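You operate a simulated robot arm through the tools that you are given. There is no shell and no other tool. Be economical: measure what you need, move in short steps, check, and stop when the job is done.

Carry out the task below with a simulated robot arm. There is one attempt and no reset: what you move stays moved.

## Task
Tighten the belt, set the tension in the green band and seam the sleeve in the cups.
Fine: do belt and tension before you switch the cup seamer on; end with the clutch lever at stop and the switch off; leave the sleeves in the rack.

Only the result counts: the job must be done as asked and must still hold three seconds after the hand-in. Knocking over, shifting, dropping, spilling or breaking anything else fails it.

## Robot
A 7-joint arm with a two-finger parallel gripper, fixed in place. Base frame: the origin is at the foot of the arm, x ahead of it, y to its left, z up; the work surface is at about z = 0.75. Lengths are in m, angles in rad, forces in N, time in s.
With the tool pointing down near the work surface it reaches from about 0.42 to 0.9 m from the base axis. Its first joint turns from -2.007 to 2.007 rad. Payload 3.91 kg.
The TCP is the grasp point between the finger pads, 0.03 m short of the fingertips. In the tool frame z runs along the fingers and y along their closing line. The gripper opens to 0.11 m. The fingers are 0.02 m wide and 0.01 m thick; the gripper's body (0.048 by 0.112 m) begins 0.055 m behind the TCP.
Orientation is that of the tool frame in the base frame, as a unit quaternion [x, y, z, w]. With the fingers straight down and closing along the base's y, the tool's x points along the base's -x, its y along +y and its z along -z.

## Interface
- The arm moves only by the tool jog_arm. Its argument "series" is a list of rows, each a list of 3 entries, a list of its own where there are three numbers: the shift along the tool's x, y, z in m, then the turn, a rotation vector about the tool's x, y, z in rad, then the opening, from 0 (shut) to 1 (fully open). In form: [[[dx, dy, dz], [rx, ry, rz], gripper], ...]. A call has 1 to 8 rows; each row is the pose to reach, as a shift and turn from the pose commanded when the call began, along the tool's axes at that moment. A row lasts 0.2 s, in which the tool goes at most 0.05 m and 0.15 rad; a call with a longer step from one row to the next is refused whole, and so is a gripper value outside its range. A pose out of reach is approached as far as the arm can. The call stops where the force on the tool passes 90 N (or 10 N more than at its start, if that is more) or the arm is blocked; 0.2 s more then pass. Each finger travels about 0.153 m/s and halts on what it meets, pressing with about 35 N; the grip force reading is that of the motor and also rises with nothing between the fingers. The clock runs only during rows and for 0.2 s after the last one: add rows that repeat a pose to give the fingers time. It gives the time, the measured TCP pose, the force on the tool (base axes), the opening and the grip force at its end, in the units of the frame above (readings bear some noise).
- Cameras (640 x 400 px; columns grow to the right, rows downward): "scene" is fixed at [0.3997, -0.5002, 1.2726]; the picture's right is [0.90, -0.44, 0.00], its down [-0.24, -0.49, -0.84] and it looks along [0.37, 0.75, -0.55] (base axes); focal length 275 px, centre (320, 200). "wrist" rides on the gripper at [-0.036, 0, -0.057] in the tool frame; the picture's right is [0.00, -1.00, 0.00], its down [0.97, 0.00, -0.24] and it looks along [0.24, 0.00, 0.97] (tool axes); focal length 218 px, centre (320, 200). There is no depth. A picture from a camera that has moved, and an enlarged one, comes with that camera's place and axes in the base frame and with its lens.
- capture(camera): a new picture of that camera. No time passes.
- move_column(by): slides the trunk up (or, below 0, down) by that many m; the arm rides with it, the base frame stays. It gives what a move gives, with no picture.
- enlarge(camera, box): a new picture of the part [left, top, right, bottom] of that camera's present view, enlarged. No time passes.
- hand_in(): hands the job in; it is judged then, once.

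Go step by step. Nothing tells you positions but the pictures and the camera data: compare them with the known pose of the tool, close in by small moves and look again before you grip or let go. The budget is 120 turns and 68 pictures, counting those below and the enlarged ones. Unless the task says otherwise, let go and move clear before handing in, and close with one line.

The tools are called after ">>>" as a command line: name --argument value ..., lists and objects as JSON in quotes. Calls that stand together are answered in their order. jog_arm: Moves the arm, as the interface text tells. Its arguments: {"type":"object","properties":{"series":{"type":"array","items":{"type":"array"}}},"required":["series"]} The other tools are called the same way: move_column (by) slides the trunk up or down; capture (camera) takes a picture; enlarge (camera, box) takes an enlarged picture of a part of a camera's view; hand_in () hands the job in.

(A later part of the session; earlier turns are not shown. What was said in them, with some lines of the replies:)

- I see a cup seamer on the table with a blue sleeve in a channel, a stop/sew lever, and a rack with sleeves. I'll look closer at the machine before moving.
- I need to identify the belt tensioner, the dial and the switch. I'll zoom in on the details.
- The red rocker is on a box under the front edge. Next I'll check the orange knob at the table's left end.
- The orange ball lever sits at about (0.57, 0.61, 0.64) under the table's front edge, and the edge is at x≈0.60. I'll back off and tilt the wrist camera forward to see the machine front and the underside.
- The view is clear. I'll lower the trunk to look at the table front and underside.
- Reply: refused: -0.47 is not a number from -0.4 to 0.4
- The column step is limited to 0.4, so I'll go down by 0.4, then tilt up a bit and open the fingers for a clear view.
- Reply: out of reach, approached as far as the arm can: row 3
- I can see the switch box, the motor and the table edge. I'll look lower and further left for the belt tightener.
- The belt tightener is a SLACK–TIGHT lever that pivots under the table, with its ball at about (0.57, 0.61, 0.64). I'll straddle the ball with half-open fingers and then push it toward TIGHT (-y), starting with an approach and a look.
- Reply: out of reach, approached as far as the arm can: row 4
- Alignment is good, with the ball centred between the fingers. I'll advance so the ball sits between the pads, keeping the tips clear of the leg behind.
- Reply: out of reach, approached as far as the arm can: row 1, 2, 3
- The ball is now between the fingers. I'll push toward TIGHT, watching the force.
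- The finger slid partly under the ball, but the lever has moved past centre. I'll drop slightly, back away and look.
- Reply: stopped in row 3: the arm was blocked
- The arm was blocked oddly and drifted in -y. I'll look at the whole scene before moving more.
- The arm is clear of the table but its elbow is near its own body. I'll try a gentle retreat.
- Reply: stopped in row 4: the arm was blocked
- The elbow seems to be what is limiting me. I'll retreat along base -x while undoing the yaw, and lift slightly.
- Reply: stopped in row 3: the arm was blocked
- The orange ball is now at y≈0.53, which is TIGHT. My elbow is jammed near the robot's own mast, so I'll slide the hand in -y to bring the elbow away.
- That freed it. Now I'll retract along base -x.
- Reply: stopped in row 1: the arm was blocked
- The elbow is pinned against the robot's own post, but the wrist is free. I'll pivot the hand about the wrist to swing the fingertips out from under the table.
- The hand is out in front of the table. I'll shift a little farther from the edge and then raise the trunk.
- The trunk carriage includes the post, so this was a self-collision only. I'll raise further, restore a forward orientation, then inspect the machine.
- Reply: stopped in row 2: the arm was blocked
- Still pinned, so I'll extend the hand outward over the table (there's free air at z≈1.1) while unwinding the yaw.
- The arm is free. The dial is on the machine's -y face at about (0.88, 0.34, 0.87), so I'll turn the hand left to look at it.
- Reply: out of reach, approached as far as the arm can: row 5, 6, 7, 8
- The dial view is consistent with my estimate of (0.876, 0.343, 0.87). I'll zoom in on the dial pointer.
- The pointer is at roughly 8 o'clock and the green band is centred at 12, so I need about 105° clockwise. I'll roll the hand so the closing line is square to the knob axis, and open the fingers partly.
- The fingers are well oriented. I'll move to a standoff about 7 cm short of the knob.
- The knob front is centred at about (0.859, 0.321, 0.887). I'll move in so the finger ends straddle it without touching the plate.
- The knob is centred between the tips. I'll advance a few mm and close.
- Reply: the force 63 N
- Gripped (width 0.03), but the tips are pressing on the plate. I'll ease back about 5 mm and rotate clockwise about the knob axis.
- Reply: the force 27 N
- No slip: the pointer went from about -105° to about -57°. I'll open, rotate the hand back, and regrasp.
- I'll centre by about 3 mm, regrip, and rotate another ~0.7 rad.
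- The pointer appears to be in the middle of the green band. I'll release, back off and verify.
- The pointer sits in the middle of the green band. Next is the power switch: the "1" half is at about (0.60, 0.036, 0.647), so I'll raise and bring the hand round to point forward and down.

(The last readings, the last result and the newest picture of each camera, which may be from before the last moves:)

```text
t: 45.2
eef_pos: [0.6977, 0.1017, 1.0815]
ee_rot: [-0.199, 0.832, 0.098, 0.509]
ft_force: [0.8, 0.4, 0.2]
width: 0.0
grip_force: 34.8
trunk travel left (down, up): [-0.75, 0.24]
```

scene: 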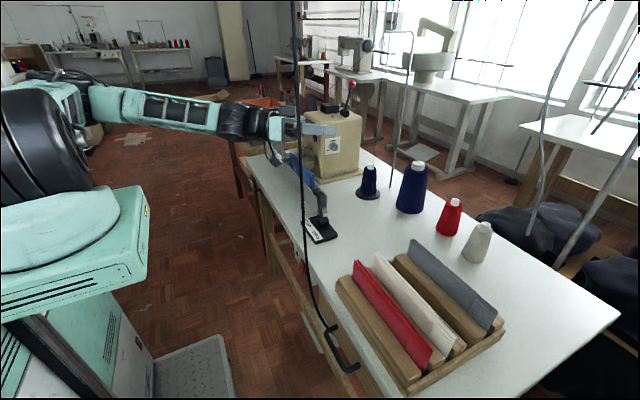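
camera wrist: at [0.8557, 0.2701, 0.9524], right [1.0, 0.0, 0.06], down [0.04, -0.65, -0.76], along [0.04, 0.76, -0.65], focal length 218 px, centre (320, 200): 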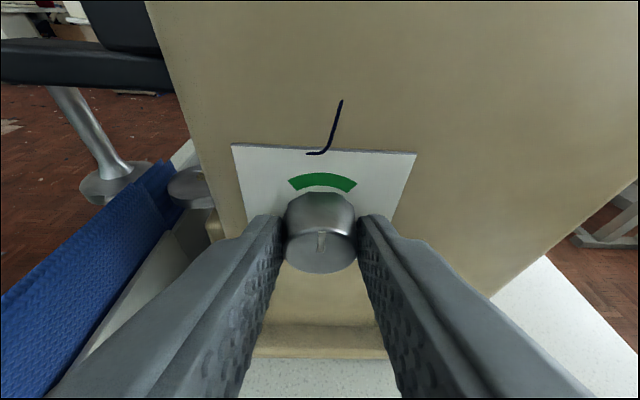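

>>> jog_arm --series '[[[0.021, 0.0035, -0.0404], [0.124, 0.0057, 0.065], 0], [[0.042, 0.007, -0.0808], [0.248, 0.0113, 0.13], 0], [[0.063, 0.0104, -0.121], [0.372, 0.017, 0.195], 0], [[0.0838, 0.0138, -0.1615], [0.372, 0.017, 0.195], 0]]'

>>> jog_arm --series '[[[0, 0, 0], [0, 0.13, 0], 0], [[0, 0, 0], [0, 0.26, 0], 0], [[0, 0, 0], [0, 0.38, 0], 0]]'

>>> move_column --by -0.25

>>> capture --camera "wrist"

```text
t: 46.2
eef_pos: [0.5833, 0.0958, 1.084]
ee_rot: [-0.021, 0.855, -0.011, 0.518]
ft_force: [0.5, -0.1, 0.2]
width: 0.0002
grip_force: 35.1
out of reach, approached as far as the arm can: row 2, 3, 4
trunk travel left (down, up): [-0.75, 0.24]
```

```text
t: 47.0
eef_pos: [0.5838, 0.0967, 1.0824]
ee_rot: [-0.019, 0.938, -0.013, 0.347]
ft_force: [-0.1, 0.7, 1.2]
width: 0.0002
grip_force: 34.3
trunk travel left (down, up): [-0.75, 0.24]
```

```text
t: 49.6
eef_pos: [0.5836, 0.096, 0.8331]
ee_rot: [-0.019, 0.937, -0.014, 0.348]
ft_force: [0.9, -0.6, -1.1]
width: 0.0
grip_force: 35.6
trunk travel left (down, up): [-0.5, 0.49]
```

```text
28 pictures are left
camera wrist: at [0.5734, 0.0979, 0.9003], right [0.03, -1.0, 0.04], down [-0.89, -0.04, -0.45], along [0.45, -0.02, -0.89], focal length 218 px, centre (320, 200)
```

wrist: 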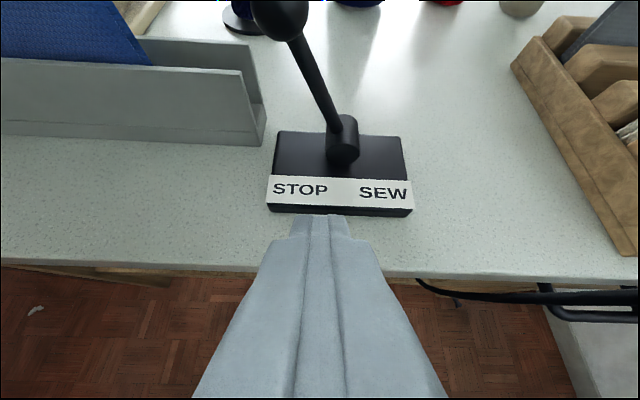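

The forward-down pose is good. I'll back off to clear the table edge and descend in front of the switch.

>>> jog_arm --series '[[[0.02, -0.02, -0.0174], [0, 0, 0], 0], [[0.04, -0.04, -0.0348], [0, 0, 0], 0], [[0.0606, -0.06, -0.0522], [0, 0, 0], 0]]'

>>> move_column --by -0.12

>>> capture --camera "wrist"

```text
t: 50.4
eef_pos: [0.5443, 0.0702, 0.8468]
ee_rot: [-0.02, 0.938, -0.014, 0.346]
ft_force: [-1.1, 0.0, -0.3]
width: 0.0003
grip_force: 35.0
out of reach, approached as far as the arm can: row 2, 3
trunk travel left (down, up): [-0.5, 0.49]
```

```text
t: 51.9
eef_pos: [0.5439, 0.0707, 0.7281]
ee_rot: [-0.021, 0.938, -0.013, 0.347]
ft_force: [0.8, 0.8, 0.9]
width: 0.0
grip_force: 35.0
trunk travel left (down, up): [-0.38, 0.61]
```

```text
27 pictures are left
camera wrist: at [0.5341, 0.0718, 0.794], right [0.03, -1.0, 0.04], down [-0.89, -0.04, -0.45], along [0.45, -0.02, -0.89], focal length 218 px, centre (320, 200)
```

wrist: 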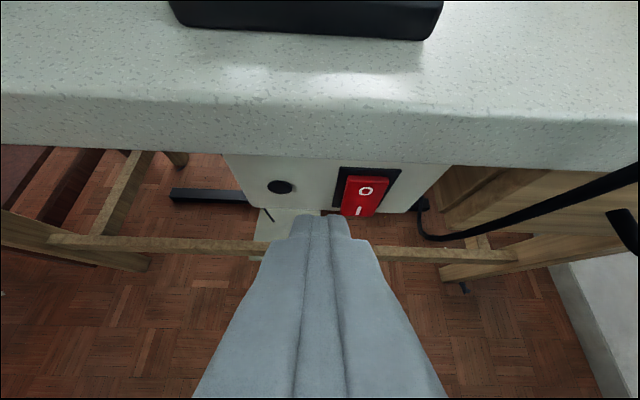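

The "1" half is confirmed at about (0.601, 0.037, 0.647). I'll lower so the tip faces it with a gap, then check the readout.

>>> jog_arm --series '[[[0.0142, -0.0168, 0.0253], [0, 0, 0], 0], [[0.0284, -0.0337, 0.0507], [0, 0, 0], 0]]'

```text
t: 52.5
eef_pos: [0.5753, 0.0502, 0.6725]
ee_rot: [-0.019, 0.938, -0.015, 0.346]
ft_force: [-2.5, -0.3, 1.7]
width: 0.0
grip_force: 35.1
out of reach, approached as far as the arm can: row 1, 2
trunk travel left (down, up): [-0.38, 0.61]
```

>>> capture --camera "wrist"

>>> capture --camera "scene"

```text
26 pictures are left
camera wrist: at [0.5652, 0.051, 0.74], right [0.03, -1.0, 0.04], down [-0.89, -0.04, -0.45], along [0.45, -0.03, -0.89], focal length 218 px, centre (320, 200)
```

wrist: 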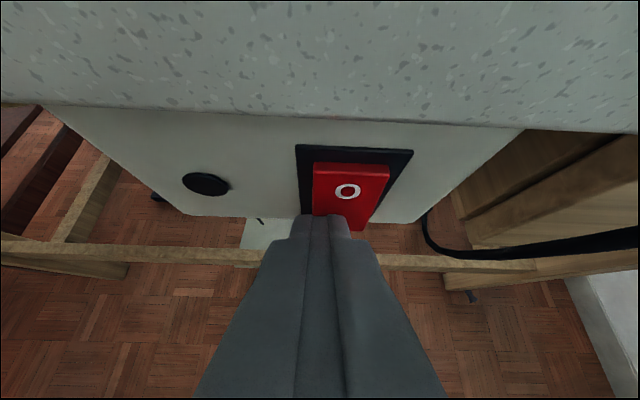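

```text
25 pictures are left
```

scene: 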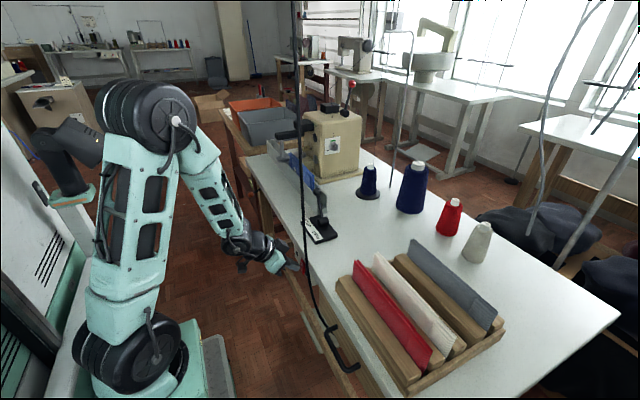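

The tip is just at the rocker's lower-left portion. I'll slide right about 13 mm and push forward.

>>> jog_arm --series '[[[0, -0.013, 0], [0, 0, 0], 0], [[-0.0076, -0.013, 0.0065], [0, 0, 0], 0], [[-0.0151, -0.013, 0.013], [0, 0, 0], 0]]'

>>> enlarge --camera "scene" --box '[270, 235, 334, 275]'

```text
t: 53.2
eef_pos: [0.5768, 0.0403, 0.6685]
ee_rot: [-0.03, 0.943, -0.011, 0.331]
ft_force: [-27.3, 1.5, 7.5]
width: 0.0
grip_force: 34.8
out of reach, approached as far as the arm can: row 1
trunk travel left (down, up): [-0.38, 0.61]
stopped in row 3: the force on the tool passed its limit (the readings are from after the stop); the commanded pose is now the measured one
```

```text
10.00 times, centred on (302, 255) of scene
camera zoom: at [0.3997, -0.5002, 1.2726], right [0.9, -0.44, 0.0], down [-0.24, -0.49, -0.84], along [0.37, 0.75, -0.55], focal length 2747 px, centre (500, -350)
```

zoom: 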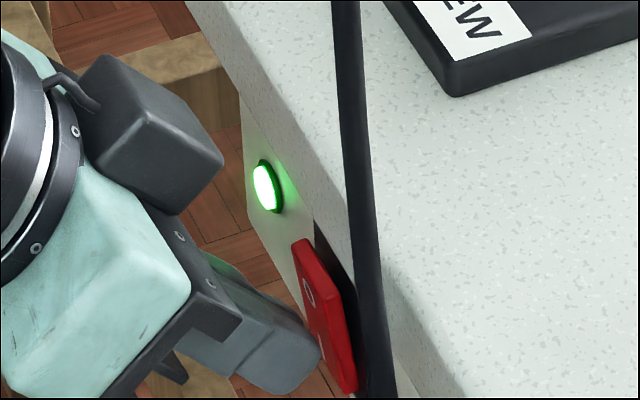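

The green lamp is lit: the power is on. I'll back off along the tool and rise, then go to the clutch lever.

>>> jog_arm --series '[[[0, 0, -0.03], [0, 0, 0], 0], [[0, 0, -0.06], [0, 0, 0], 0]]'

>>> move_column --by 0.22

>>> capture --camera "wrist"

```text
t: 53.8
eef_pos: [0.5573, 0.0555, 0.7233]
ee_rot: [-0.028, 0.942, -0.011, 0.334]
ft_force: [0.8, 0.5, 0.0]
width: 0.0001
grip_force: 34.9
out of reach, approached as far as the arm can: row 1, 2
trunk travel left (down, up): [-0.38, 0.61]
```

```text
t: 56.1
eef_pos: [0.5568, 0.0556, 0.9426]
ee_rot: [-0.029, 0.942, -0.011, 0.335]
ft_force: [0.6, 0.1, 0.2]
width: 0.0003
grip_force: 35.5
trunk travel left (down, up): [-0.6, 0.39]
```

```text
23 pictures are left
camera wrist: at [0.5482, 0.0566, 1.0099], right [0.05, -1.0, 0.04], down [-0.9, -0.06, -0.42], along [0.43, -0.02, -0.9], focal length 218 px, centre (320, 200)
```

wrist: 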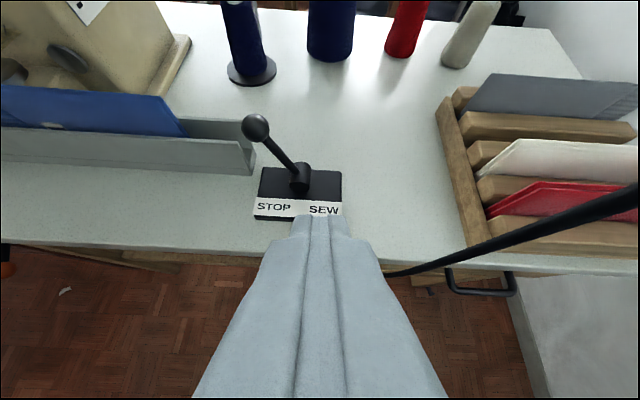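

The power is on and the lever ball is at about (0.698, 0.118, 0.848). I'll open the gripper and go to a standoff to straddle the ball.

>>> jog_arm --series '[[[-0.017, 0.021, 0.03], [0, 0, 0], 0.3], [[-0.034, 0.042, 0.06], [0, 0, 0], 0.65], [[-0.0508, 0.0624, 0.0912], [0, 0, 0], 0.65]]'

>>> capture --camera "wrist"

```text
t: 56.9
eef_pos: [0.6518, 0.1195, 0.902]
ee_rot: [-0.029, 0.942, -0.01, 0.335]
ft_force: [-0.1, -0.2, 0.4]
width: 0.0715
grip_force: 0.1
trunk travel left (down, up): [-0.6, 0.39]
```

```text
22 pictures are left
camera wrist: at [0.6436, 0.1206, 0.9691], right [0.05, -1.0, 0.04], down [-0.9, -0.06, -0.42], along [0.43, -0.02, -0.9], focal length 218 px, centre (320, 200)
```

wrist: 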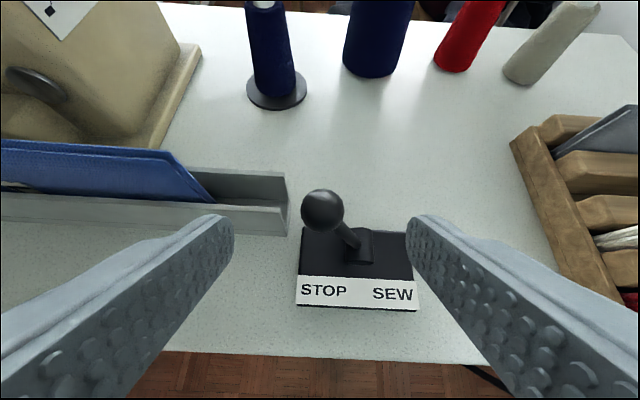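

The ball is centred. I'll advance to straddle it.

>>> jog_arm --series '[[[-0.001, 0, 0.033], [0, 0, 0], 0.5], [[-0.0024, 0, 0.065], [0, 0, 0], 0.5]]'

>>> capture --camera "wrist"

```text
t: 57.5
eef_pos: [0.6932, 0.1198, 0.853]
ee_rot: [-0.029, 0.942, -0.01, 0.334]
ft_force: [-0.7, -0.1, 0.2]
width: 0.0549
grip_force: 0.1
trunk travel left (down, up): [-0.6, 0.39]
```

```text
21 pictures are left
camera wrist: at [0.6843, 0.1205, 0.9205], right [0.05, -1.0, 0.04], down [-0.9, -0.06, -0.42], along [0.43, -0.02, -0.9], focal length 218 px, centre (320, 200)
```

wrist: 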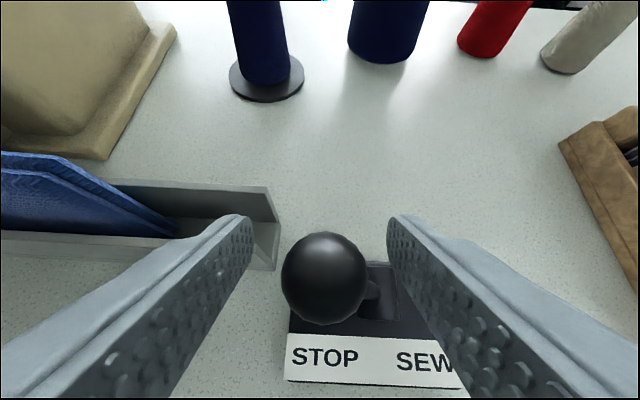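

Straddled. Pushing the lever toward SEW (-y).

>>> jog_arm --series '[[[0, -0.024, -0.003], [0, 0, 0], 0.5], [[0, -0.048, -0.005], [0, 0, 0], 0.5], [[0, -0.072, -0.004], [0, 0, 0], 0.5], [[0, -0.095, 0], [0, 0, 0], 0.5]]'

>>> capture --camera "wrist"

>>> capture --camera "scene"

```text
t: 58.5
eef_pos: [0.6967, 0.0249, 0.8553]
ee_rot: [-0.03, 0.942, -0.01, 0.334]
ft_force: [-1.4, 5.5, 0.1]
width: 0.0577
grip_force: 2.4
trunk travel left (down, up): [-0.6, 0.39]
```

```text
20 pictures are left
camera wrist: at [0.6881, 0.0269, 0.9232], right [0.05, -1.0, 0.04], down [-0.9, -0.06, -0.42], along [0.43, -0.01, -0.9], focal length 218 px, centre (320, 200)
```

wrist: 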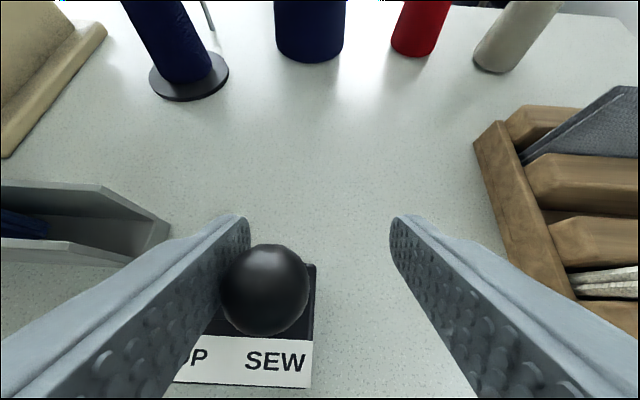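

```text
19 pictures are left
```

scene: 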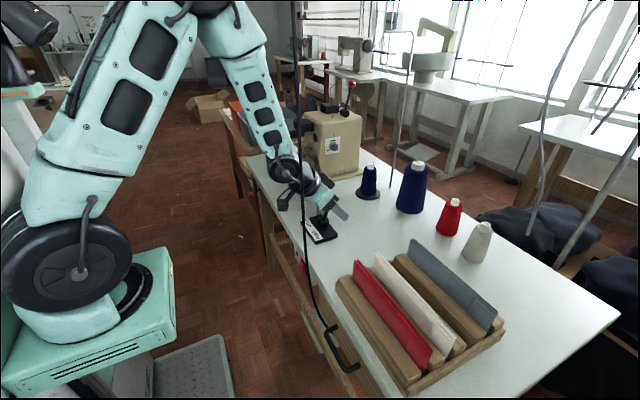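

The lever is at SEW and the sleeve is feeding. I'll hold while it sews, then check.

>>> jog_arm --series '[[[0, 0, 0], [0, 0, 0], 0.5], [[0, 0, 0], [0, 0, 0], 0.5], [[0, 0, 0], [0, 0, 0], 0.5], [[0, 0, 0], [0, 0, 0], 0.5], [[0, 0, 0], [0, 0, 0], 0.5], [[0, 0, 0], [0, 0, 0], 0.5], [[0, 0, 0], [0, 0, 0], 0.5], [[0, 0, 0], [0, 0, 0], 0.5]]'

>>> enlarge --camera "scene" --box '[240, 100, 368, 180]'

```text
t: 60.3
eef_pos: [0.6968, 0.0252, 0.8561]
ee_rot: [-0.028, 0.942, -0.011, 0.335]
ft_force: [-1.9, 8.4, 0.1]
width: 0.0594
grip_force: 4.7
trunk travel left (down, up): [-0.6, 0.39]
```

```text
5.00 times, centred on (304, 140) of scene
camera zoom: at [0.3997, -0.5002, 1.2726], right [0.9, -0.44, 0.0], down [-0.24, -0.49, -0.84], along [0.37, 0.75, -0.55], focal length 1374 px, centre (400, 500)
```

zoom: 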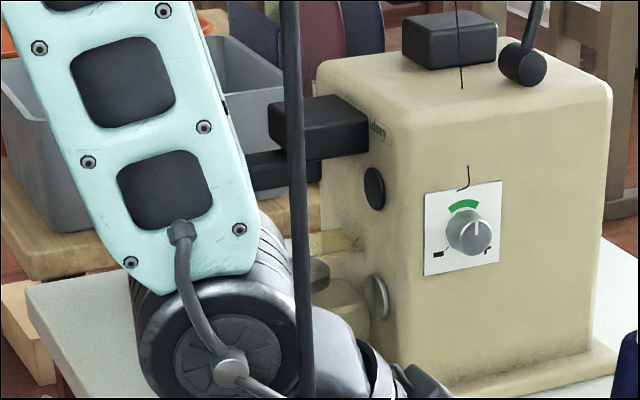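

The sleeve is hidden from the scene camera. I'll lift off the lever a bit and look with the wrist camera.

>>> jog_arm --series '[[[0, -0.005, 0], [0, 0, 0], 0.65], [[0, 0.01, -0.04], [0, 0, 0], 0.65], [[0, 0.03, -0.08], [0, 0, 0], 0.65], [[-0.02, 0.075, -0.1], [0, 0, 0], 0.65], [[-0.03, 0.12, -0.12], [0, 0, 0], 0.65]]'

>>> capture --camera "wrist"

```text
refused: row 4 steps farther than a row can; nothing moved
```

```text
17 pictures are left
camera wrist: at [0.6881, 0.0258, 0.9232], right [0.05, -1.0, 0.04], down [-0.9, -0.06, -0.42], along [0.43, -0.02, -0.9], focal length 218 px, centre (320, 200)
```

wrist: 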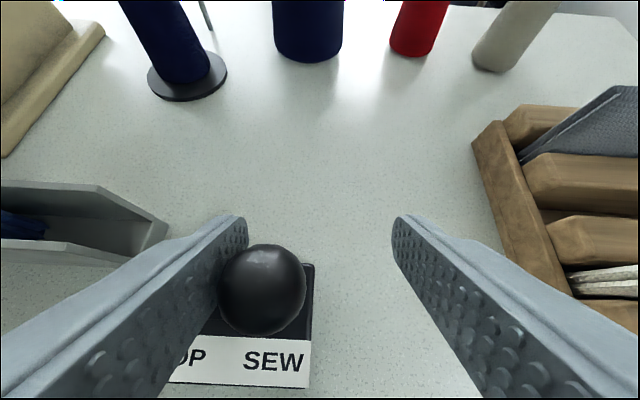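

The sleeve has not moved, and the ball is at y≈0.046, so perhaps it is short of SEW. I'll push a little further.

>>> jog_arm --series '[[[0, -0.012, 0.003], [0, 0, 0], 0.5], [[0, -0.024, 0.005], [0, 0, 0], 0.5], [[0, -0.024, 0.005], [0, 0, 0], 0.5], [[0, -0.024, 0.005], [0, 0, 0], 0.5]]'

>>> capture --camera "wrist"

```text
t: 61.3
eef_pos: [0.6992, 0.0116, 0.8535]
ee_rot: [-0.034, 0.942, -0.006, 0.334]
ft_force: [-11.3, 52.3, 19.7]
width: 0.0812
grip_force: 26.4
trunk travel left (down, up): [-0.6, 0.39]
```

```text
16 pictures are left
camera wrist: at [0.6907, 0.0122, 0.9209], right [0.06, -1.0, 0.03], down [-0.9, -0.07, -0.43], along [0.43, 0.0, -0.9], focal length 218 px, centre (320, 200)
```

wrist: 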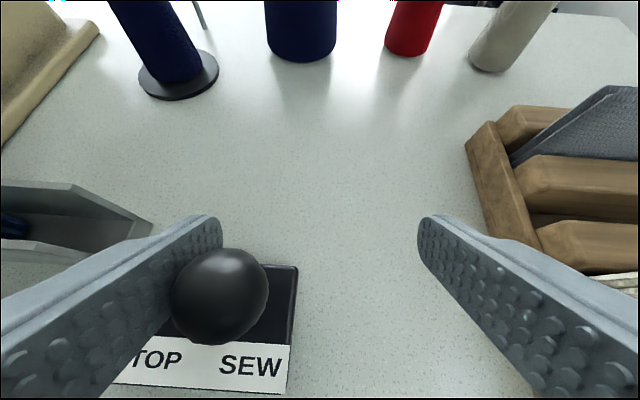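

The lever is against its end stop. I'll ease off, retreat, and look at the cups and sleeve directly.

>>> jog_arm --series '[[[0, 0.02, 0], [0, 0, 0], 0.65], [[0, 0.005, -0.04], [0, 0, 0], 0.65], [[0, 0.005, -0.085], [0, 0, 0], 0.65], [[0, 0.005, -0.13], [0, 0, 0], 0.65]]'

>>> jog_arm --series '[[[-0.02, 0.04, 0], [0, 0, 0], 0.3], [[-0.03, 0.085, 0], [0, 0, 0], 0], [[-0.03, 0.13, 0], [0, 0, 0], 0]]'

>>> capture --camera "wrist"

```text
t: 62.3
eef_pos: [0.6204, 0.005, 0.9519]
ee_rot: [-0.029, 0.942, -0.011, 0.334]
ft_force: [0.0, 0.7, -0.2]
width: 0.0715
grip_force: 0.0
trunk travel left (down, up): [-0.6, 0.39]
```

```text
t: 63.1
eef_pos: [0.6383, 0.1357, 0.9675]
ee_rot: [-0.028, 0.942, -0.012, 0.334]
ft_force: [-0.2, -0.2, 0.0]
width: 0.0002
grip_force: 35.3
trunk travel left (down, up): [-0.6, 0.39]
```

```text
15 pictures are left
camera wrist: at [0.6293, 0.1375, 1.0356], right [0.05, -1.0, 0.04], down [-0.9, -0.06, -0.42], along [0.42, -0.02, -0.91], focal length 218 px, centre (320, 200)
```

wrist: 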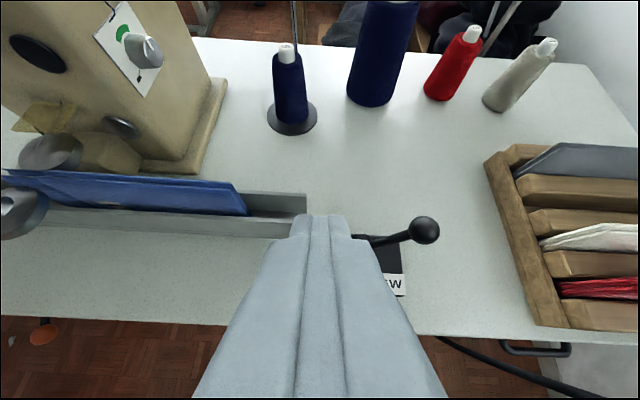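

The lever stays at SEW, but the sleeve looks static. I'll zoom in on the cups and take a new overall look.

>>> enlarge --camera "scene" --box '[248, 110, 344, 210]'

>>> enlarge --camera "wrist" --box '[0, 100, 256, 260]'

```text
4.00 times, centred on (296, 160) of scene
camera zoom: at [0.3997, -0.5002, 1.2726], right [0.9, -0.44, 0.0], down [-0.24, -0.49, -0.84], along [0.37, 0.75, -0.55], focal length 1099 px, centre (416, 360)
```

zoom: 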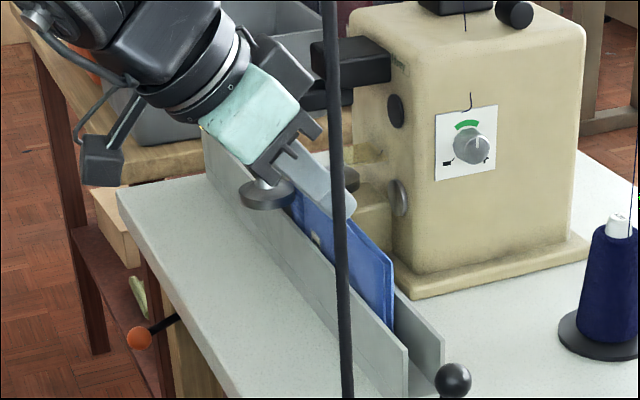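

```text
2.50 times, centred on (128, 180) of wrist
camera zoom: at [0.6293, 0.1375, 1.0356], right [0.05, -1.0, 0.04], down [-0.9, -0.06, -0.42], along [0.42, -0.02, -0.91], focal length 546 px, centre (800, 250)
```

zoom: 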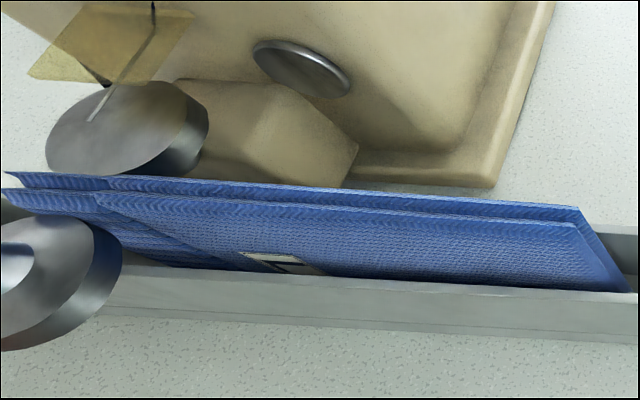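

The sleeve layers are still unjoined and not moving. I'll check the lamp and the belt lever together.

>>> enlarge --camera "scene" --box '[235, 178, 335, 278]'

```text
4.00 times, centred on (285, 228) of scene
camera zoom: at [0.3997, -0.5002, 1.2726], right [0.9, -0.44, 0.0], down [-0.24, -0.49, -0.84], along [0.37, 0.75, -0.55], focal length 1099 px, centre (460, 88)
```

zoom: 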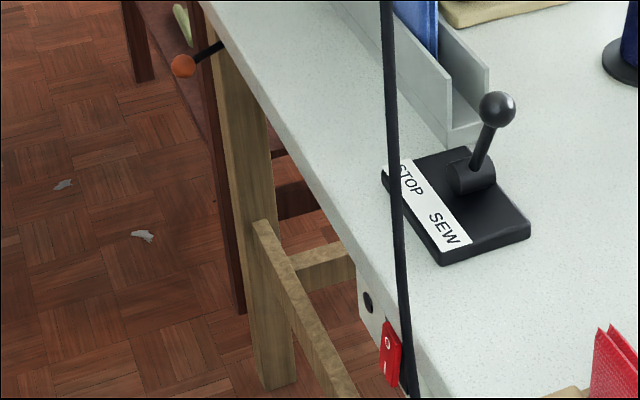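

The lamp is off: my upward retreat probably scraped the "O" half and switched it back off. I'll first return the clutch to STOP, then press the switch again with a cleaner exit.

>>> jog_arm --series '[[[0, -0.045, 0], [0, 0, 0], 0.3], [[0, -0.09, 0], [0, 0, 0], 0.5], [[0.015, -0.094, 0.03], [0, 0, 0], 0.5], [[0.0307, -0.094, 0.0595], [0, 0, 0], 0.5], [[0.0295, -0.094, 0.095], [0, 0, 0], 0.5], [[0.0283, -0.094, 0.1245], [0, 0, 0], 0.5]]'

>>> capture --camera "wrist"

```text
t: 64.5
eef_pos: [0.6983, 0.042, 0.8566]
ee_rot: [-0.028, 0.942, -0.011, 0.334]
ft_force: [0.0, -0.4, 0.3]
width: 0.0549
grip_force: 0.1
trunk travel left (down, up): [-0.6, 0.39]
```

```text
11 pictures are left
camera wrist: at [0.6904, 0.0441, 0.9233], right [0.05, -1.0, 0.04], down [-0.9, -0.06, -0.42], along [0.43, -0.02, -0.9], focal length 218 px, centre (320, 200)
```

wrist: 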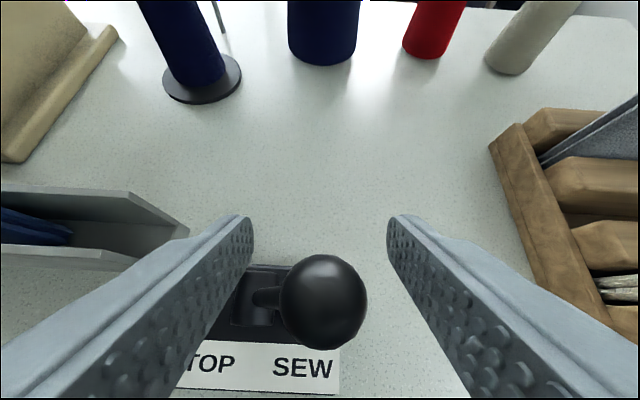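

Straddled. I'll push the lever back to STOP and then lift away.

>>> jog_arm --series '[[[0, 0.024, -0.003], [0, 0, 0], 0.5], [[0, 0.048, -0.005], [0, 0, 0], 0.5], [[0, 0.072, -0.004], [0, 0, 0], 0.5], [[0, 0.096, 0], [0, 0, 0], 0.5], [[0, 0.1, 0], [0, 0, 0], 0.5], [[0, 0.1, 0], [0, 0, 0], 0.5]]'

>>> jog_arm --series '[[[0, -0.02, 0], [0, 0, 0], 0.6], [[0, -0.02, -0.04], [0, 0, 0], 0.6], [[0, -0.02, -0.085], [0, 0, 0], 0.6], [[0.01, -0.04, -0.12], [0, 0, 0], 0.3], [[0.015, -0.06, -0.16], [0, 0, 0], 0]]'

>>> capture --camera "wrist"

```text
t: 65.9
eef_pos: [0.6942, 0.1399, 0.8525]
ee_rot: [-0.027, 0.942, -0.012, 0.335]
ft_force: [-3.0, -22.3, 2.4]
width: 0.0667
grip_force: 11.5
trunk travel left (down, up): [-0.6, 0.39]
```

```text
t: 67.1
eef_pos: [0.5842, 0.0802, 0.9694]
ee_rot: [-0.028, 0.942, -0.011, 0.333]
ft_force: [0.5, 0.3, -1.3]
width: 0.0
grip_force: 35.7
trunk travel left (down, up): [-0.6, 0.39]
```

```text
10 pictures are left
camera wrist: at [0.5756, 0.0817, 1.0361], right [0.05, -1.0, 0.04], down [-0.9, -0.06, -0.42], along [0.42, -0.02, -0.91], focal length 218 px, centre (320, 200)
```

wrist: 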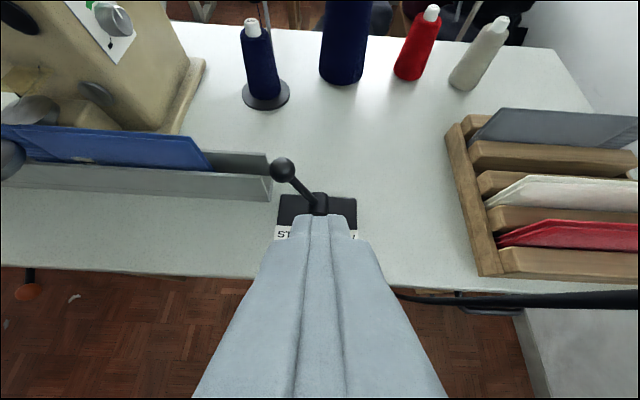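

STOP is confirmed. I'll back off in front of the table at this arm height and use the trunk to descend, so a straight -x retreat stays reachable.

>>> jog_arm --series '[[[0.0215, -0.0215, -0.0175], [0, 0, 0], 0], [[0.043, -0.043, -0.035], [0, 0, 0], 0]]'

>>> move_column --by -0.3

```text
t: 67.7
eef_pos: [0.5457, 0.0496, 0.9747]
ee_rot: [-0.028, 0.942, -0.012, 0.333]
ft_force: [-0.3, -0.1, -0.5]
width: 0.0001
grip_force: 34.3
out of reach, approached as far as the arm can: row 2
trunk travel left (down, up): [-0.6, 0.39]
```

```text
t: 70.7
eef_pos: [0.545, 0.0495, 0.6742]
ee_rot: [-0.028, 0.942, -0.012, 0.333]
ft_force: [-0.4, -0.1, 0.0]
width: 0.0001
grip_force: 34.7
trunk travel left (down, up): [-0.3, 0.69]
```

>>> jog_arm --series '[[[-0.0117, -0.012, 0.0173], [0, 0, 0], 0], [[-0.0195, -0.012, 0.0236], [0, 0, 0], 0], [[-0.0242, -0.012, 0.0274], [0, 0, 0], 0], [[-0.0288, -0.012, 0.0312], [0, 0, 0], 0], [[-0.0335, -0.012, 0.0349], [0, 0, 0], 0]]'

>>> enlarge --camera "scene" --box '[270, 235, 334, 275]'

```text
t: 71.7
eef_pos: [0.5768, 0.0404, 0.6647]
ee_rot: [-0.033, 0.945, -0.01, 0.325]
ft_force: [-32.0, -1.7, 10.0]
width: 0.0002
grip_force: 35.0
trunk travel left (down, up): [-0.3, 0.69]
stopped in row 4: the force on the tool passed its limit (the readings are from after the stop); the commanded pose is now the measured one
```

```text
10.00 times, centred on (302, 255) of scene
camera zoom: at [0.3997, -0.5002, 1.2726], right [0.9, -0.44, 0.0], down [-0.24, -0.49, -0.84], along [0.37, 0.75, -0.55], focal length 2747 px, centre (500, -350)
```

zoom: 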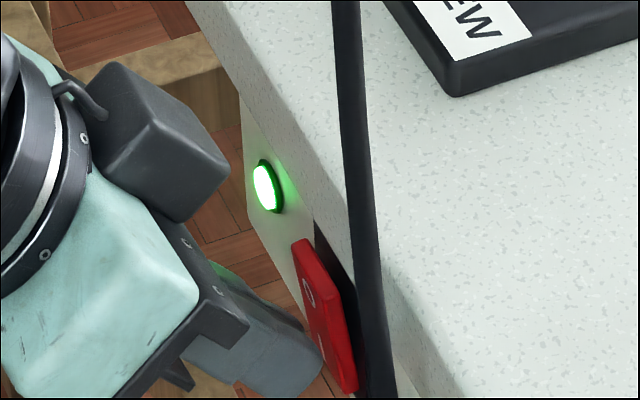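

The lamp is lit again. I'll retreat straight back (slightly down) and check that it stays lit.

>>> jog_arm --series '[[[0.009, 0, -0.005], [0, 0, 0], 0], [[0.018, 0, -0.01], [0, 0, 0], 0], [[0.0265, 0, -0.015], [0, 0, 0], 0]]'

>>> enlarge --camera "scene" --box '[270, 235, 334, 275]'

```text
t: 72.5
eef_pos: [0.5548, 0.0416, 0.6623]
ee_rot: [-0.031, 0.945, -0.011, 0.325]
ft_force: [0.4, -0.3, 0.4]
width: 0.0
grip_force: 34.7
out of reach, approached as far as the arm can: row 3
trunk travel left (down, up): [-0.3, 0.69]
```

```text
10.00 times, centred on (302, 255) of scene
camera zoom: at [0.3997, -0.5002, 1.2726], right [0.9, -0.44, 0.0], down [-0.24, -0.49, -0.84], along [0.37, 0.75, -0.55], focal length 2747 px, centre (500, -350)
```

zoom: 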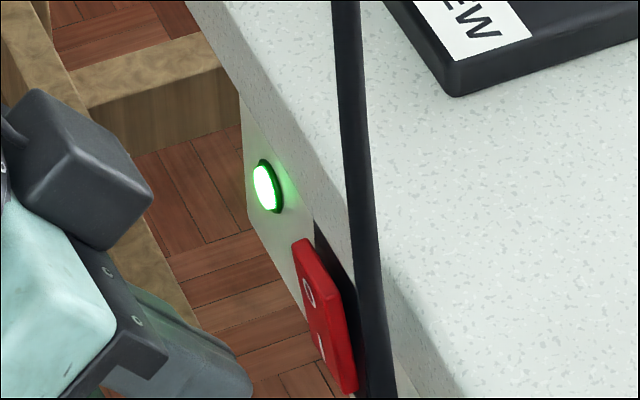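

The lamp stays on. I'll raise and return to the clutch lever.

>>> move_column --by 0.3

>>> jog_arm --series '[[[-0.0152, 0.0257, 0.03], [0, 0, 0], 0.2], [[-0.0305, 0.0513, 0.06], [0, 0, 0], 0.4], [[-0.0457, 0.077, 0.09], [0, 0, 0], 0.6], [[-0.0457, 0.077, 0.104], [0, 0, 0], 0.6]]'

```text
t: 75.5
eef_pos: [0.5554, 0.0416, 0.9619]
ee_rot: [-0.031, 0.945, -0.012, 0.326]
ft_force: [0.1, -0.1, -0.1]
width: 0.0
grip_force: 34.9
trunk travel left (down, up): [-0.6, 0.39]
```

```text
t: 76.5
eef_pos: [0.6512, 0.1209, 0.9066]
ee_rot: [-0.031, 0.945, -0.011, 0.326]
ft_force: [1.0, -0.3, -0.2]
width: 0.0661
grip_force: 0.2
trunk travel left (down, up): [-0.6, 0.39]
```

At the standoff as planned. I'll descend around the ball and push to SEW.

>>> jog_arm --series '[[[-0.001, 0, 0.034], [0, 0, 0], 0.5], [[-0.0016, 0, 0.068], [0, 0, 0], 0.5], [[-0.0016, -0.024, 0.065], [0, 0, 0], 0.5], [[-0.0016, -0.048, 0.063], [0, 0, 0], 0.5], [[-0.0016, -0.072, 0.064], [0, 0, 0], 0.5], [[-0.0016, -0.097, 0.068], [0, 0, 0], 0.5], [[-0.0016, -0.101, 0.068], [0, 0, 0], 0.5]]'

>>> capture --camera "wrist"

```text
t: 78.0
eef_pos: [0.6988, 0.0219, 0.858]
ee_rot: [-0.033, 0.945, -0.01, 0.326]
ft_force: [3.1, 15.3, -1.7]
width: 0.0627
grip_force: 7.9
trunk travel left (down, up): [-0.6, 0.39]
```

```text
7 pictures are left
camera wrist: at [0.6925, 0.0243, 0.9255], right [0.06, -1.0, 0.04], down [-0.91, -0.07, -0.41], along [0.41, -0.01, -0.91], focal length 218 px, centre (320, 200)
```

wrist: 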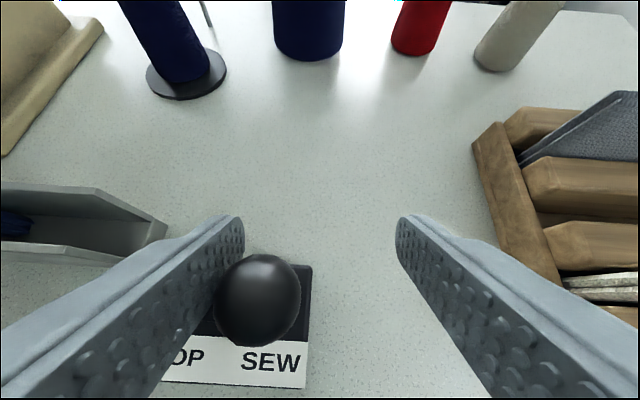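

The lever is at SEW. I'll ease off and lift to watch the sleeve.

>>> jog_arm --series '[[[0, 0.012, 0], [0, 0, 0], 0.6], [[0, 0.005, -0.04], [0, 0, 0], 0.65], [[0, 0.005, -0.085], [0, 0, 0], 0.65], [[0, 0.005, -0.13], [0, 0, 0], 0.65], [[0, 0.005, -0.13], [0, 0, 0], 0.65], [[0, 0.005, -0.13], [0, 0, 0], 0.65], [[0, 0.005, -0.13], [0, 0, 0], 0.65]]'

>>> jog_arm --series '[[[-0.02, 0.04, 0], [0, 0, 0], 0.6], [[-0.03, 0.085, 0], [0, 0, 0], 0.6], [[-0.03, 0.1, 0], [0, 0, 0], 0.6]]'

>>> capture --camera "wrist"

```text
t: 79.7
eef_pos: [0.6213, 0.0261, 0.9613]
ee_rot: [-0.031, 0.945, -0.011, 0.326]
ft_force: [-0.4, 0.2, -0.5]
width: 0.0715
grip_force: 0.1
trunk travel left (down, up): [-0.6, 0.39]
```

```text
t: 80.5
eef_pos: [0.6366, 0.1271, 0.9743]
ee_rot: [-0.031, 0.945, -0.011, 0.325]
ft_force: [0.2, -0.3, 0.9]
width: 0.0663
grip_force: 0.0
trunk travel left (down, up): [-0.6, 0.39]
```

```text
6 pictures are left
camera wrist: at [0.6306, 0.1294, 1.0411], right [0.05, -1.0, 0.04], down [-0.91, -0.06, -0.41], along [0.41, -0.02, -0.91], focal length 218 px, centre (320, 200)
```

wrist: 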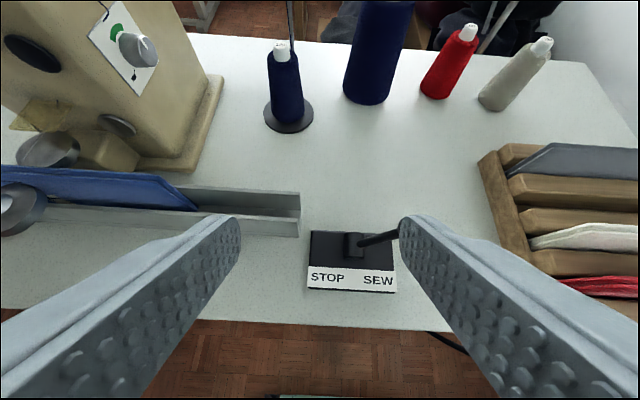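

The sleeve is feeding at about 2 cm/s. I'll wait while it sews.

>>> jog_arm --series '[[[0, 0, 0], [0, 0, 0], 0.6], [[0, 0, 0], [0, 0, 0], 0.6], [[0, 0, 0], [0, 0, 0], 0.6], [[0, 0, 0], [0, 0, 0], 0.6], [[0, 0, 0], [0, 0, 0], 0.6], [[0, 0, 0], [0, 0, 0], 0.6], [[0, 0, 0], [0, 0, 0], 0.6], [[0, 0, 0], [0, 0, 0], 0.6]]'

>>> jog_arm --series '[[[0, 0, 0], [0, 0, 0], 0.6], [[0, 0, 0], [0, 0, 0], 0.6], [[0, 0, 0], [0, 0, 0], 0.6], [[0, 0, 0], [0, 0, 0], 0.6], [[0, 0, 0], [0, 0, 0], 0.6], [[0, 0, 0], [0, 0, 0], 0.6], [[0, 0, 0], [0, 0, 0], 0.6], [[0, 0, 0], [0, 0, 0], 0.6]]'

>>> jog_arm --series '[[[0, 0, 0], [0, 0, 0], 0.6], [[0, 0, 0], [0, 0, 0], 0.6], [[0, 0, 0], [0, 0, 0], 0.6], [[0, 0, 0], [0, 0, 0], 0.6], [[0, 0, 0], [0, 0, 0], 0.6], [[0, 0, 0], [0, 0, 0], 0.6], [[0, 0, 0], [0, 0, 0], 0.6], [[0, 0, 0], [0, 0, 0], 0.6]]'

>>> jog_arm --series '[[[0, 0, 0], [0, 0, 0], 0.6], [[0, 0, 0], [0, 0, 0], 0.6], [[0, 0, 0], [0, 0, 0], 0.6], [[0, 0, 0], [0, 0, 0], 0.6], [[0, 0, 0], [0, 0, 0], 0.6], [[0, 0, 0], [0, 0, 0], 0.6], [[0, 0, 0], [0, 0, 0], 0.6], [[0, 0, 0], [0, 0, 0], 0.6]]'

>>> enlarge --camera "scene" --box '[230, 100, 342, 212]'

```text
t: 82.2
eef_pos: [0.6384, 0.1289, 0.9737]
ee_rot: [-0.031, 0.945, -0.011, 0.327]
ft_force: [-0.3, -0.6, 0.5]
width: 0.0659
grip_force: 0.0
trunk travel left (down, up): [-0.6, 0.39]
```

```text
t: 84.0
eef_pos: [0.6372, 0.1282, 0.9743]
ee_rot: [-0.031, 0.945, -0.011, 0.326]
ft_force: [0.2, 0.4, -0.4]
width: 0.0659
grip_force: 0.0
trunk travel left (down, up): [-0.6, 0.39]
```

```text
t: 85.8
eef_pos: [0.6377, 0.1285, 0.9736]
ee_rot: [-0.031, 0.945, -0.011, 0.326]
ft_force: [-0.1, 0.4, -0.3]
width: 0.0662
grip_force: 0.1
trunk travel left (down, up): [-0.6, 0.39]
```

```text
t: 87.7
eef_pos: [0.6371, 0.1274, 0.9739]
ee_rot: [-0.031, 0.945, -0.011, 0.325]
ft_force: [0.5, 1.2, 0.6]
width: 0.0661
grip_force: 0.0
trunk travel left (down, up): [-0.6, 0.39]
```

```text
3.57 times, centred on (286, 156) of scene
camera zoom: at [0.3997, -0.5002, 1.2726], right [0.9, -0.44, 0.0], down [-0.24, -0.49, -0.84], along [0.37, 0.75, -0.55], focal length 981 px, centre (441, 357)
```

zoom: 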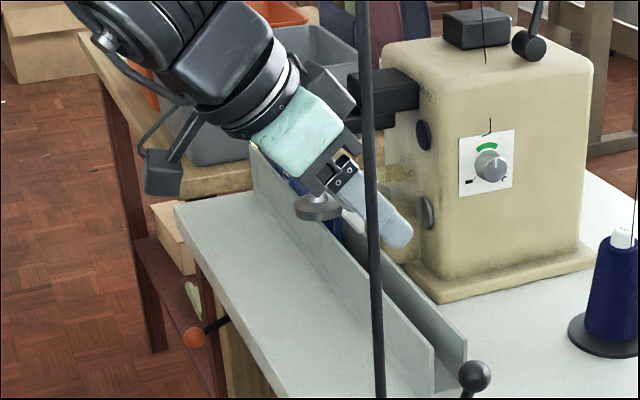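

The sleeve has almost passed the cups. I'll wait a few more seconds and check with the wrist camera.

>>> jog_arm --series '[[[0, 0.03, -0.02], [0, 0, 0], 0.6], [[0, 0.05, -0.04], [0, 0, 0], 0.6], [[0, 0.05, -0.04], [0, 0, 0], 0.6], [[0, 0.05, -0.04], [0, 0, 0], 0.6], [[0, 0.05, -0.04], [0, 0, 0], 0.6], [[0, 0.05, -0.04], [0, 0, 0], 0.6], [[0, 0.05, -0.04], [0, 0, 0], 0.6], [[0, 0.05, -0.04], [0, 0, 0], 0.6]]'

>>> jog_arm --series '[[[0, 0, 0], [0, 0, 0], 0.6], [[0, 0, 0], [0, 0, 0], 0.6], [[0, 0, 0], [0, 0, 0], 0.6], [[0, 0, 0], [0, 0, 0], 0.6], [[0, 0, 0], [0, 0, 0], 0.6], [[0, 0, 0], [0, 0, 0], 0.6], [[0, 0, 0], [0, 0, 0], 0.6], [[0, 0, 0], [0, 0, 0], 0.6]]'

>>> capture --camera "wrist"

```text
t: 89.5
eef_pos: [0.6115, 0.1779, 1.0018]
ee_rot: [-0.032, 0.945, -0.01, 0.325]
ft_force: [-1.2, 0.1, 0.7]
width: 0.0658
grip_force: 0.0
trunk travel left (down, up): [-0.6, 0.39]
```

```text
t: 91.2
eef_pos: [0.6114, 0.1776, 1.0024]
ee_rot: [-0.031, 0.945, -0.012, 0.326]
ft_force: [-0.4, -0.6, 1.4]
width: 0.066
grip_force: 0.1
trunk travel left (down, up): [-0.6, 0.39]
```

```text
4 pictures are left
camera wrist: at [0.6051, 0.1795, 1.0701], right [0.05, -1.0, 0.04], down [-0.91, -0.06, -0.41], along [0.41, -0.02, -0.91], focal length 218 px, centre (320, 200)
```

wrist: 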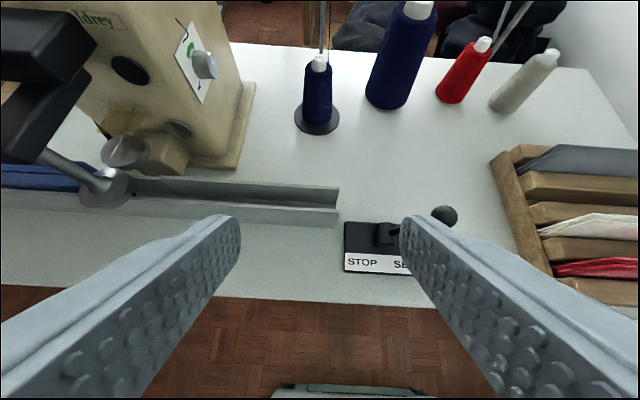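

The sleeve has fully passed the cups. Now I'll return the clutch lever to STOP, starting with the straddle.

>>> jog_arm --series '[[[0.005, -0.04, 0.015], [0, 0, 0], 0.5], [[0.01, -0.08, 0.03], [0, 0, 0], 0.5], [[0.018, -0.115, 0.05], [0, 0, 0], 0.5], [[0.029, -0.134, 0.0835], [0, 0, 0], 0.5], [[0.029, -0.134, 0.125], [0, 0, 0], 0.5], [[0.029, -0.134, 0.1685], [0, 0, 0], 0.5]]'

```text
t: 92.7
eef_pos: [0.6992, 0.0396, 0.8576]
ee_rot: [-0.031, 0.945, -0.012, 0.325]
ft_force: [-0.3, -0.1, 0.0]
width: 0.055
grip_force: 0.1
trunk travel left (down, up): [-0.6, 0.39]
```

The pose matches my earlier successful straddle. I'll push to STOP, then lift away.

>>> jog_arm --series '[[[0, 0.024, -0.003], [0, 0, 0], 0.5], [[0, 0.048, -0.005], [0, 0, 0], 0.5], [[0, 0.072, -0.004], [0, 0, 0], 0.5], [[0, 0.096, 0], [0, 0, 0], 0.5], [[0, 0.102, 0], [0, 0, 0], 0.5], [[0, 0.102, 0], [0, 0, 0], 0.5]]'

>>> jog_arm --series '[[[0, -0.02, 0], [0, 0, 0], 0.6], [[0, -0.02, -0.04], [0, 0, 0], 0.6], [[0, -0.02, -0.085], [0, 0, 0], 0.6], [[0.01, -0.04, -0.12], [0, 0, 0], 0.3], [[0.015, -0.06, -0.16], [0, 0, 0], 0]]'

>>> capture --camera "wrist"

```text
t: 94.0
eef_pos: [0.6906, 0.1413, 0.8517]
ee_rot: [-0.03, 0.945, -0.012, 0.326]
ft_force: [-6.6, -24.9, 1.1]
width: 0.0672
grip_force: 12.4
trunk travel left (down, up): [-0.6, 0.39]
```

```text
t: 95.2
eef_pos: [0.5866, 0.0813, 0.9711]
ee_rot: [-0.031, 0.945, -0.012, 0.324]
ft_force: [0.4, 0.2, 0.0]
width: 0.0
grip_force: 35.2
trunk travel left (down, up): [-0.6, 0.39]
```

```text
3 pictures are left
camera wrist: at [0.5793, 0.0829, 1.0389], right [0.05, -1.0, 0.04], down [-0.91, -0.07, -0.41], along [0.41, -0.02, -0.91], focal length 218 px, centre (320, 200)
```

wrist: 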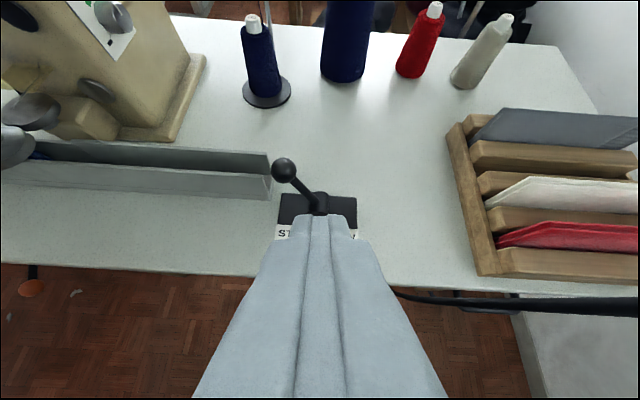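

STOP is confirmed and the sleeves in the rack are untouched. Next I'll press the "O" (upper) half of the switch, at z≈0.672, using the same approach.

>>> jog_arm --series '[[[0.0215, -0.0215, -0.0175], [0, 0, 0], 0], [[0.043, -0.043, -0.035], [0, 0, 0], 0]]'

>>> move_column --by -0.28

```text
t: 95.8
eef_pos: [0.5425, 0.0448, 0.9814]
ee_rot: [-0.032, 0.945, -0.012, 0.325]
ft_force: [-0.1, -0.4, -0.5]
width: 0.0
grip_force: 34.7
out of reach, approached as far as the arm can: row 2
trunk travel left (down, up): [-0.6, 0.39]
```

```text
t: 98.7
eef_pos: [0.5413, 0.0435, 0.7014]
ee_rot: [-0.031, 0.945, -0.012, 0.324]
ft_force: [-0.3, 0.5, 0.5]
width: 0.0001
grip_force: 34.8
trunk travel left (down, up): [-0.32, 0.67]
```

>>> jog_arm --series '[[[-0.0132, -0.004, 0.0154], [0, 0, 0], 0], [[-0.0211, -0.004, 0.0216], [0, 0, 0], 0], [[-0.0258, -0.004, 0.0253], [0, 0, 0], 0], [[-0.0305, -0.004, 0.029], [0, 0, 0], 0], [[-0.0352, -0.004, 0.0327], [0, 0, 0], 0], [[-0.0383, -0.004, 0.0351], [0, 0, 0], 0]]'

```text
t: 99.8
eef_pos: [0.58, 0.0448, 0.695]
ee_rot: [-0.034, 0.947, -0.011, 0.319]
ft_force: [-57.4, -9.0, 31.6]
width: 0.0
grip_force: 35.2
trunk travel left (down, up): [-0.32, 0.67]
stopped in row 5: the force on the tool passed its limit (the readings are from after the stop); the commanded pose is now the measured one
```

A firm contact was made. I'll retreat straight back and check the lamp.

>>> jog_arm --series '[[[0.01, 0, -0.008], [0, 0, 0], 0], [[0.02, 0, -0.0155], [0, 0, 0], 0], [[0.027, 0, -0.021], [0, 0, 0], 0]]'

>>> enlarge --camera "scene" --box '[255, 205, 335, 275]'

```text
t: 100.6
eef_pos: [0.5496, 0.0417, 0.6947]
ee_rot: [-0.032, 0.947, -0.011, 0.32]
ft_force: [-0.1, 0.1, -0.1]
width: 0.0001
grip_force: 35.5
trunk travel left (down, up): [-0.32, 0.67]
```

```text
5.71 times, centred on (295, 240) of scene
camera zoom: at [0.3997, -0.5002, 1.2726], right [0.9, -0.44, 0.0], down [-0.24, -0.49, -0.84], along [0.37, 0.75, -0.55], focal length 1570 px, centre (463, -29)
```

zoom: 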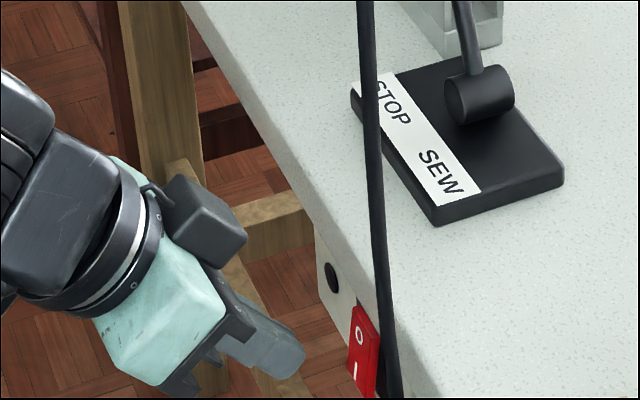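

The lamp is off, the rocker is at O and the clutch is at STOP. I'll raise clear and take a final look.

>>> move_column --by 0.3

>>> capture --camera "scene"

```text
t: 103.6
eef_pos: [0.5483, 0.0397, 0.9947]
ee_rot: [-0.031, 0.947, -0.012, 0.321]
ft_force: [-0.2, 0.2, 0.3]
width: 0.0001
grip_force: 35.4
trunk travel left (down, up): [-0.62, 0.37]
```

```text
1 pictures are left
```

scene: 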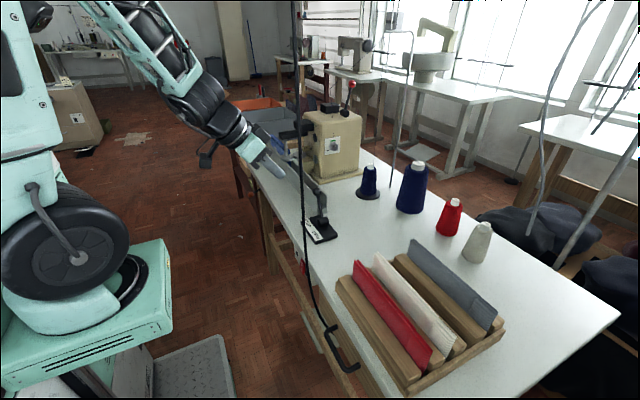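

Everything is in place: belt at TIGHT, pointer in the green band, sleeve through the cups, clutch at STOP, switch off, and the rack untouched. I'm handing in.

>>> hand_in

```text
The job is handed in.
```

I handed the job in with the belt lever at TIGHT, the tension pointer mid-green, the blue sleeve run through the cups, the clutch at STOP, the switch off, and the rack sleeves untouched; on the way, my first switch-on was knocked off as I pulled the hand away, so the clutch went to SEW once with the power off and I repeated the switch-on and sewing.
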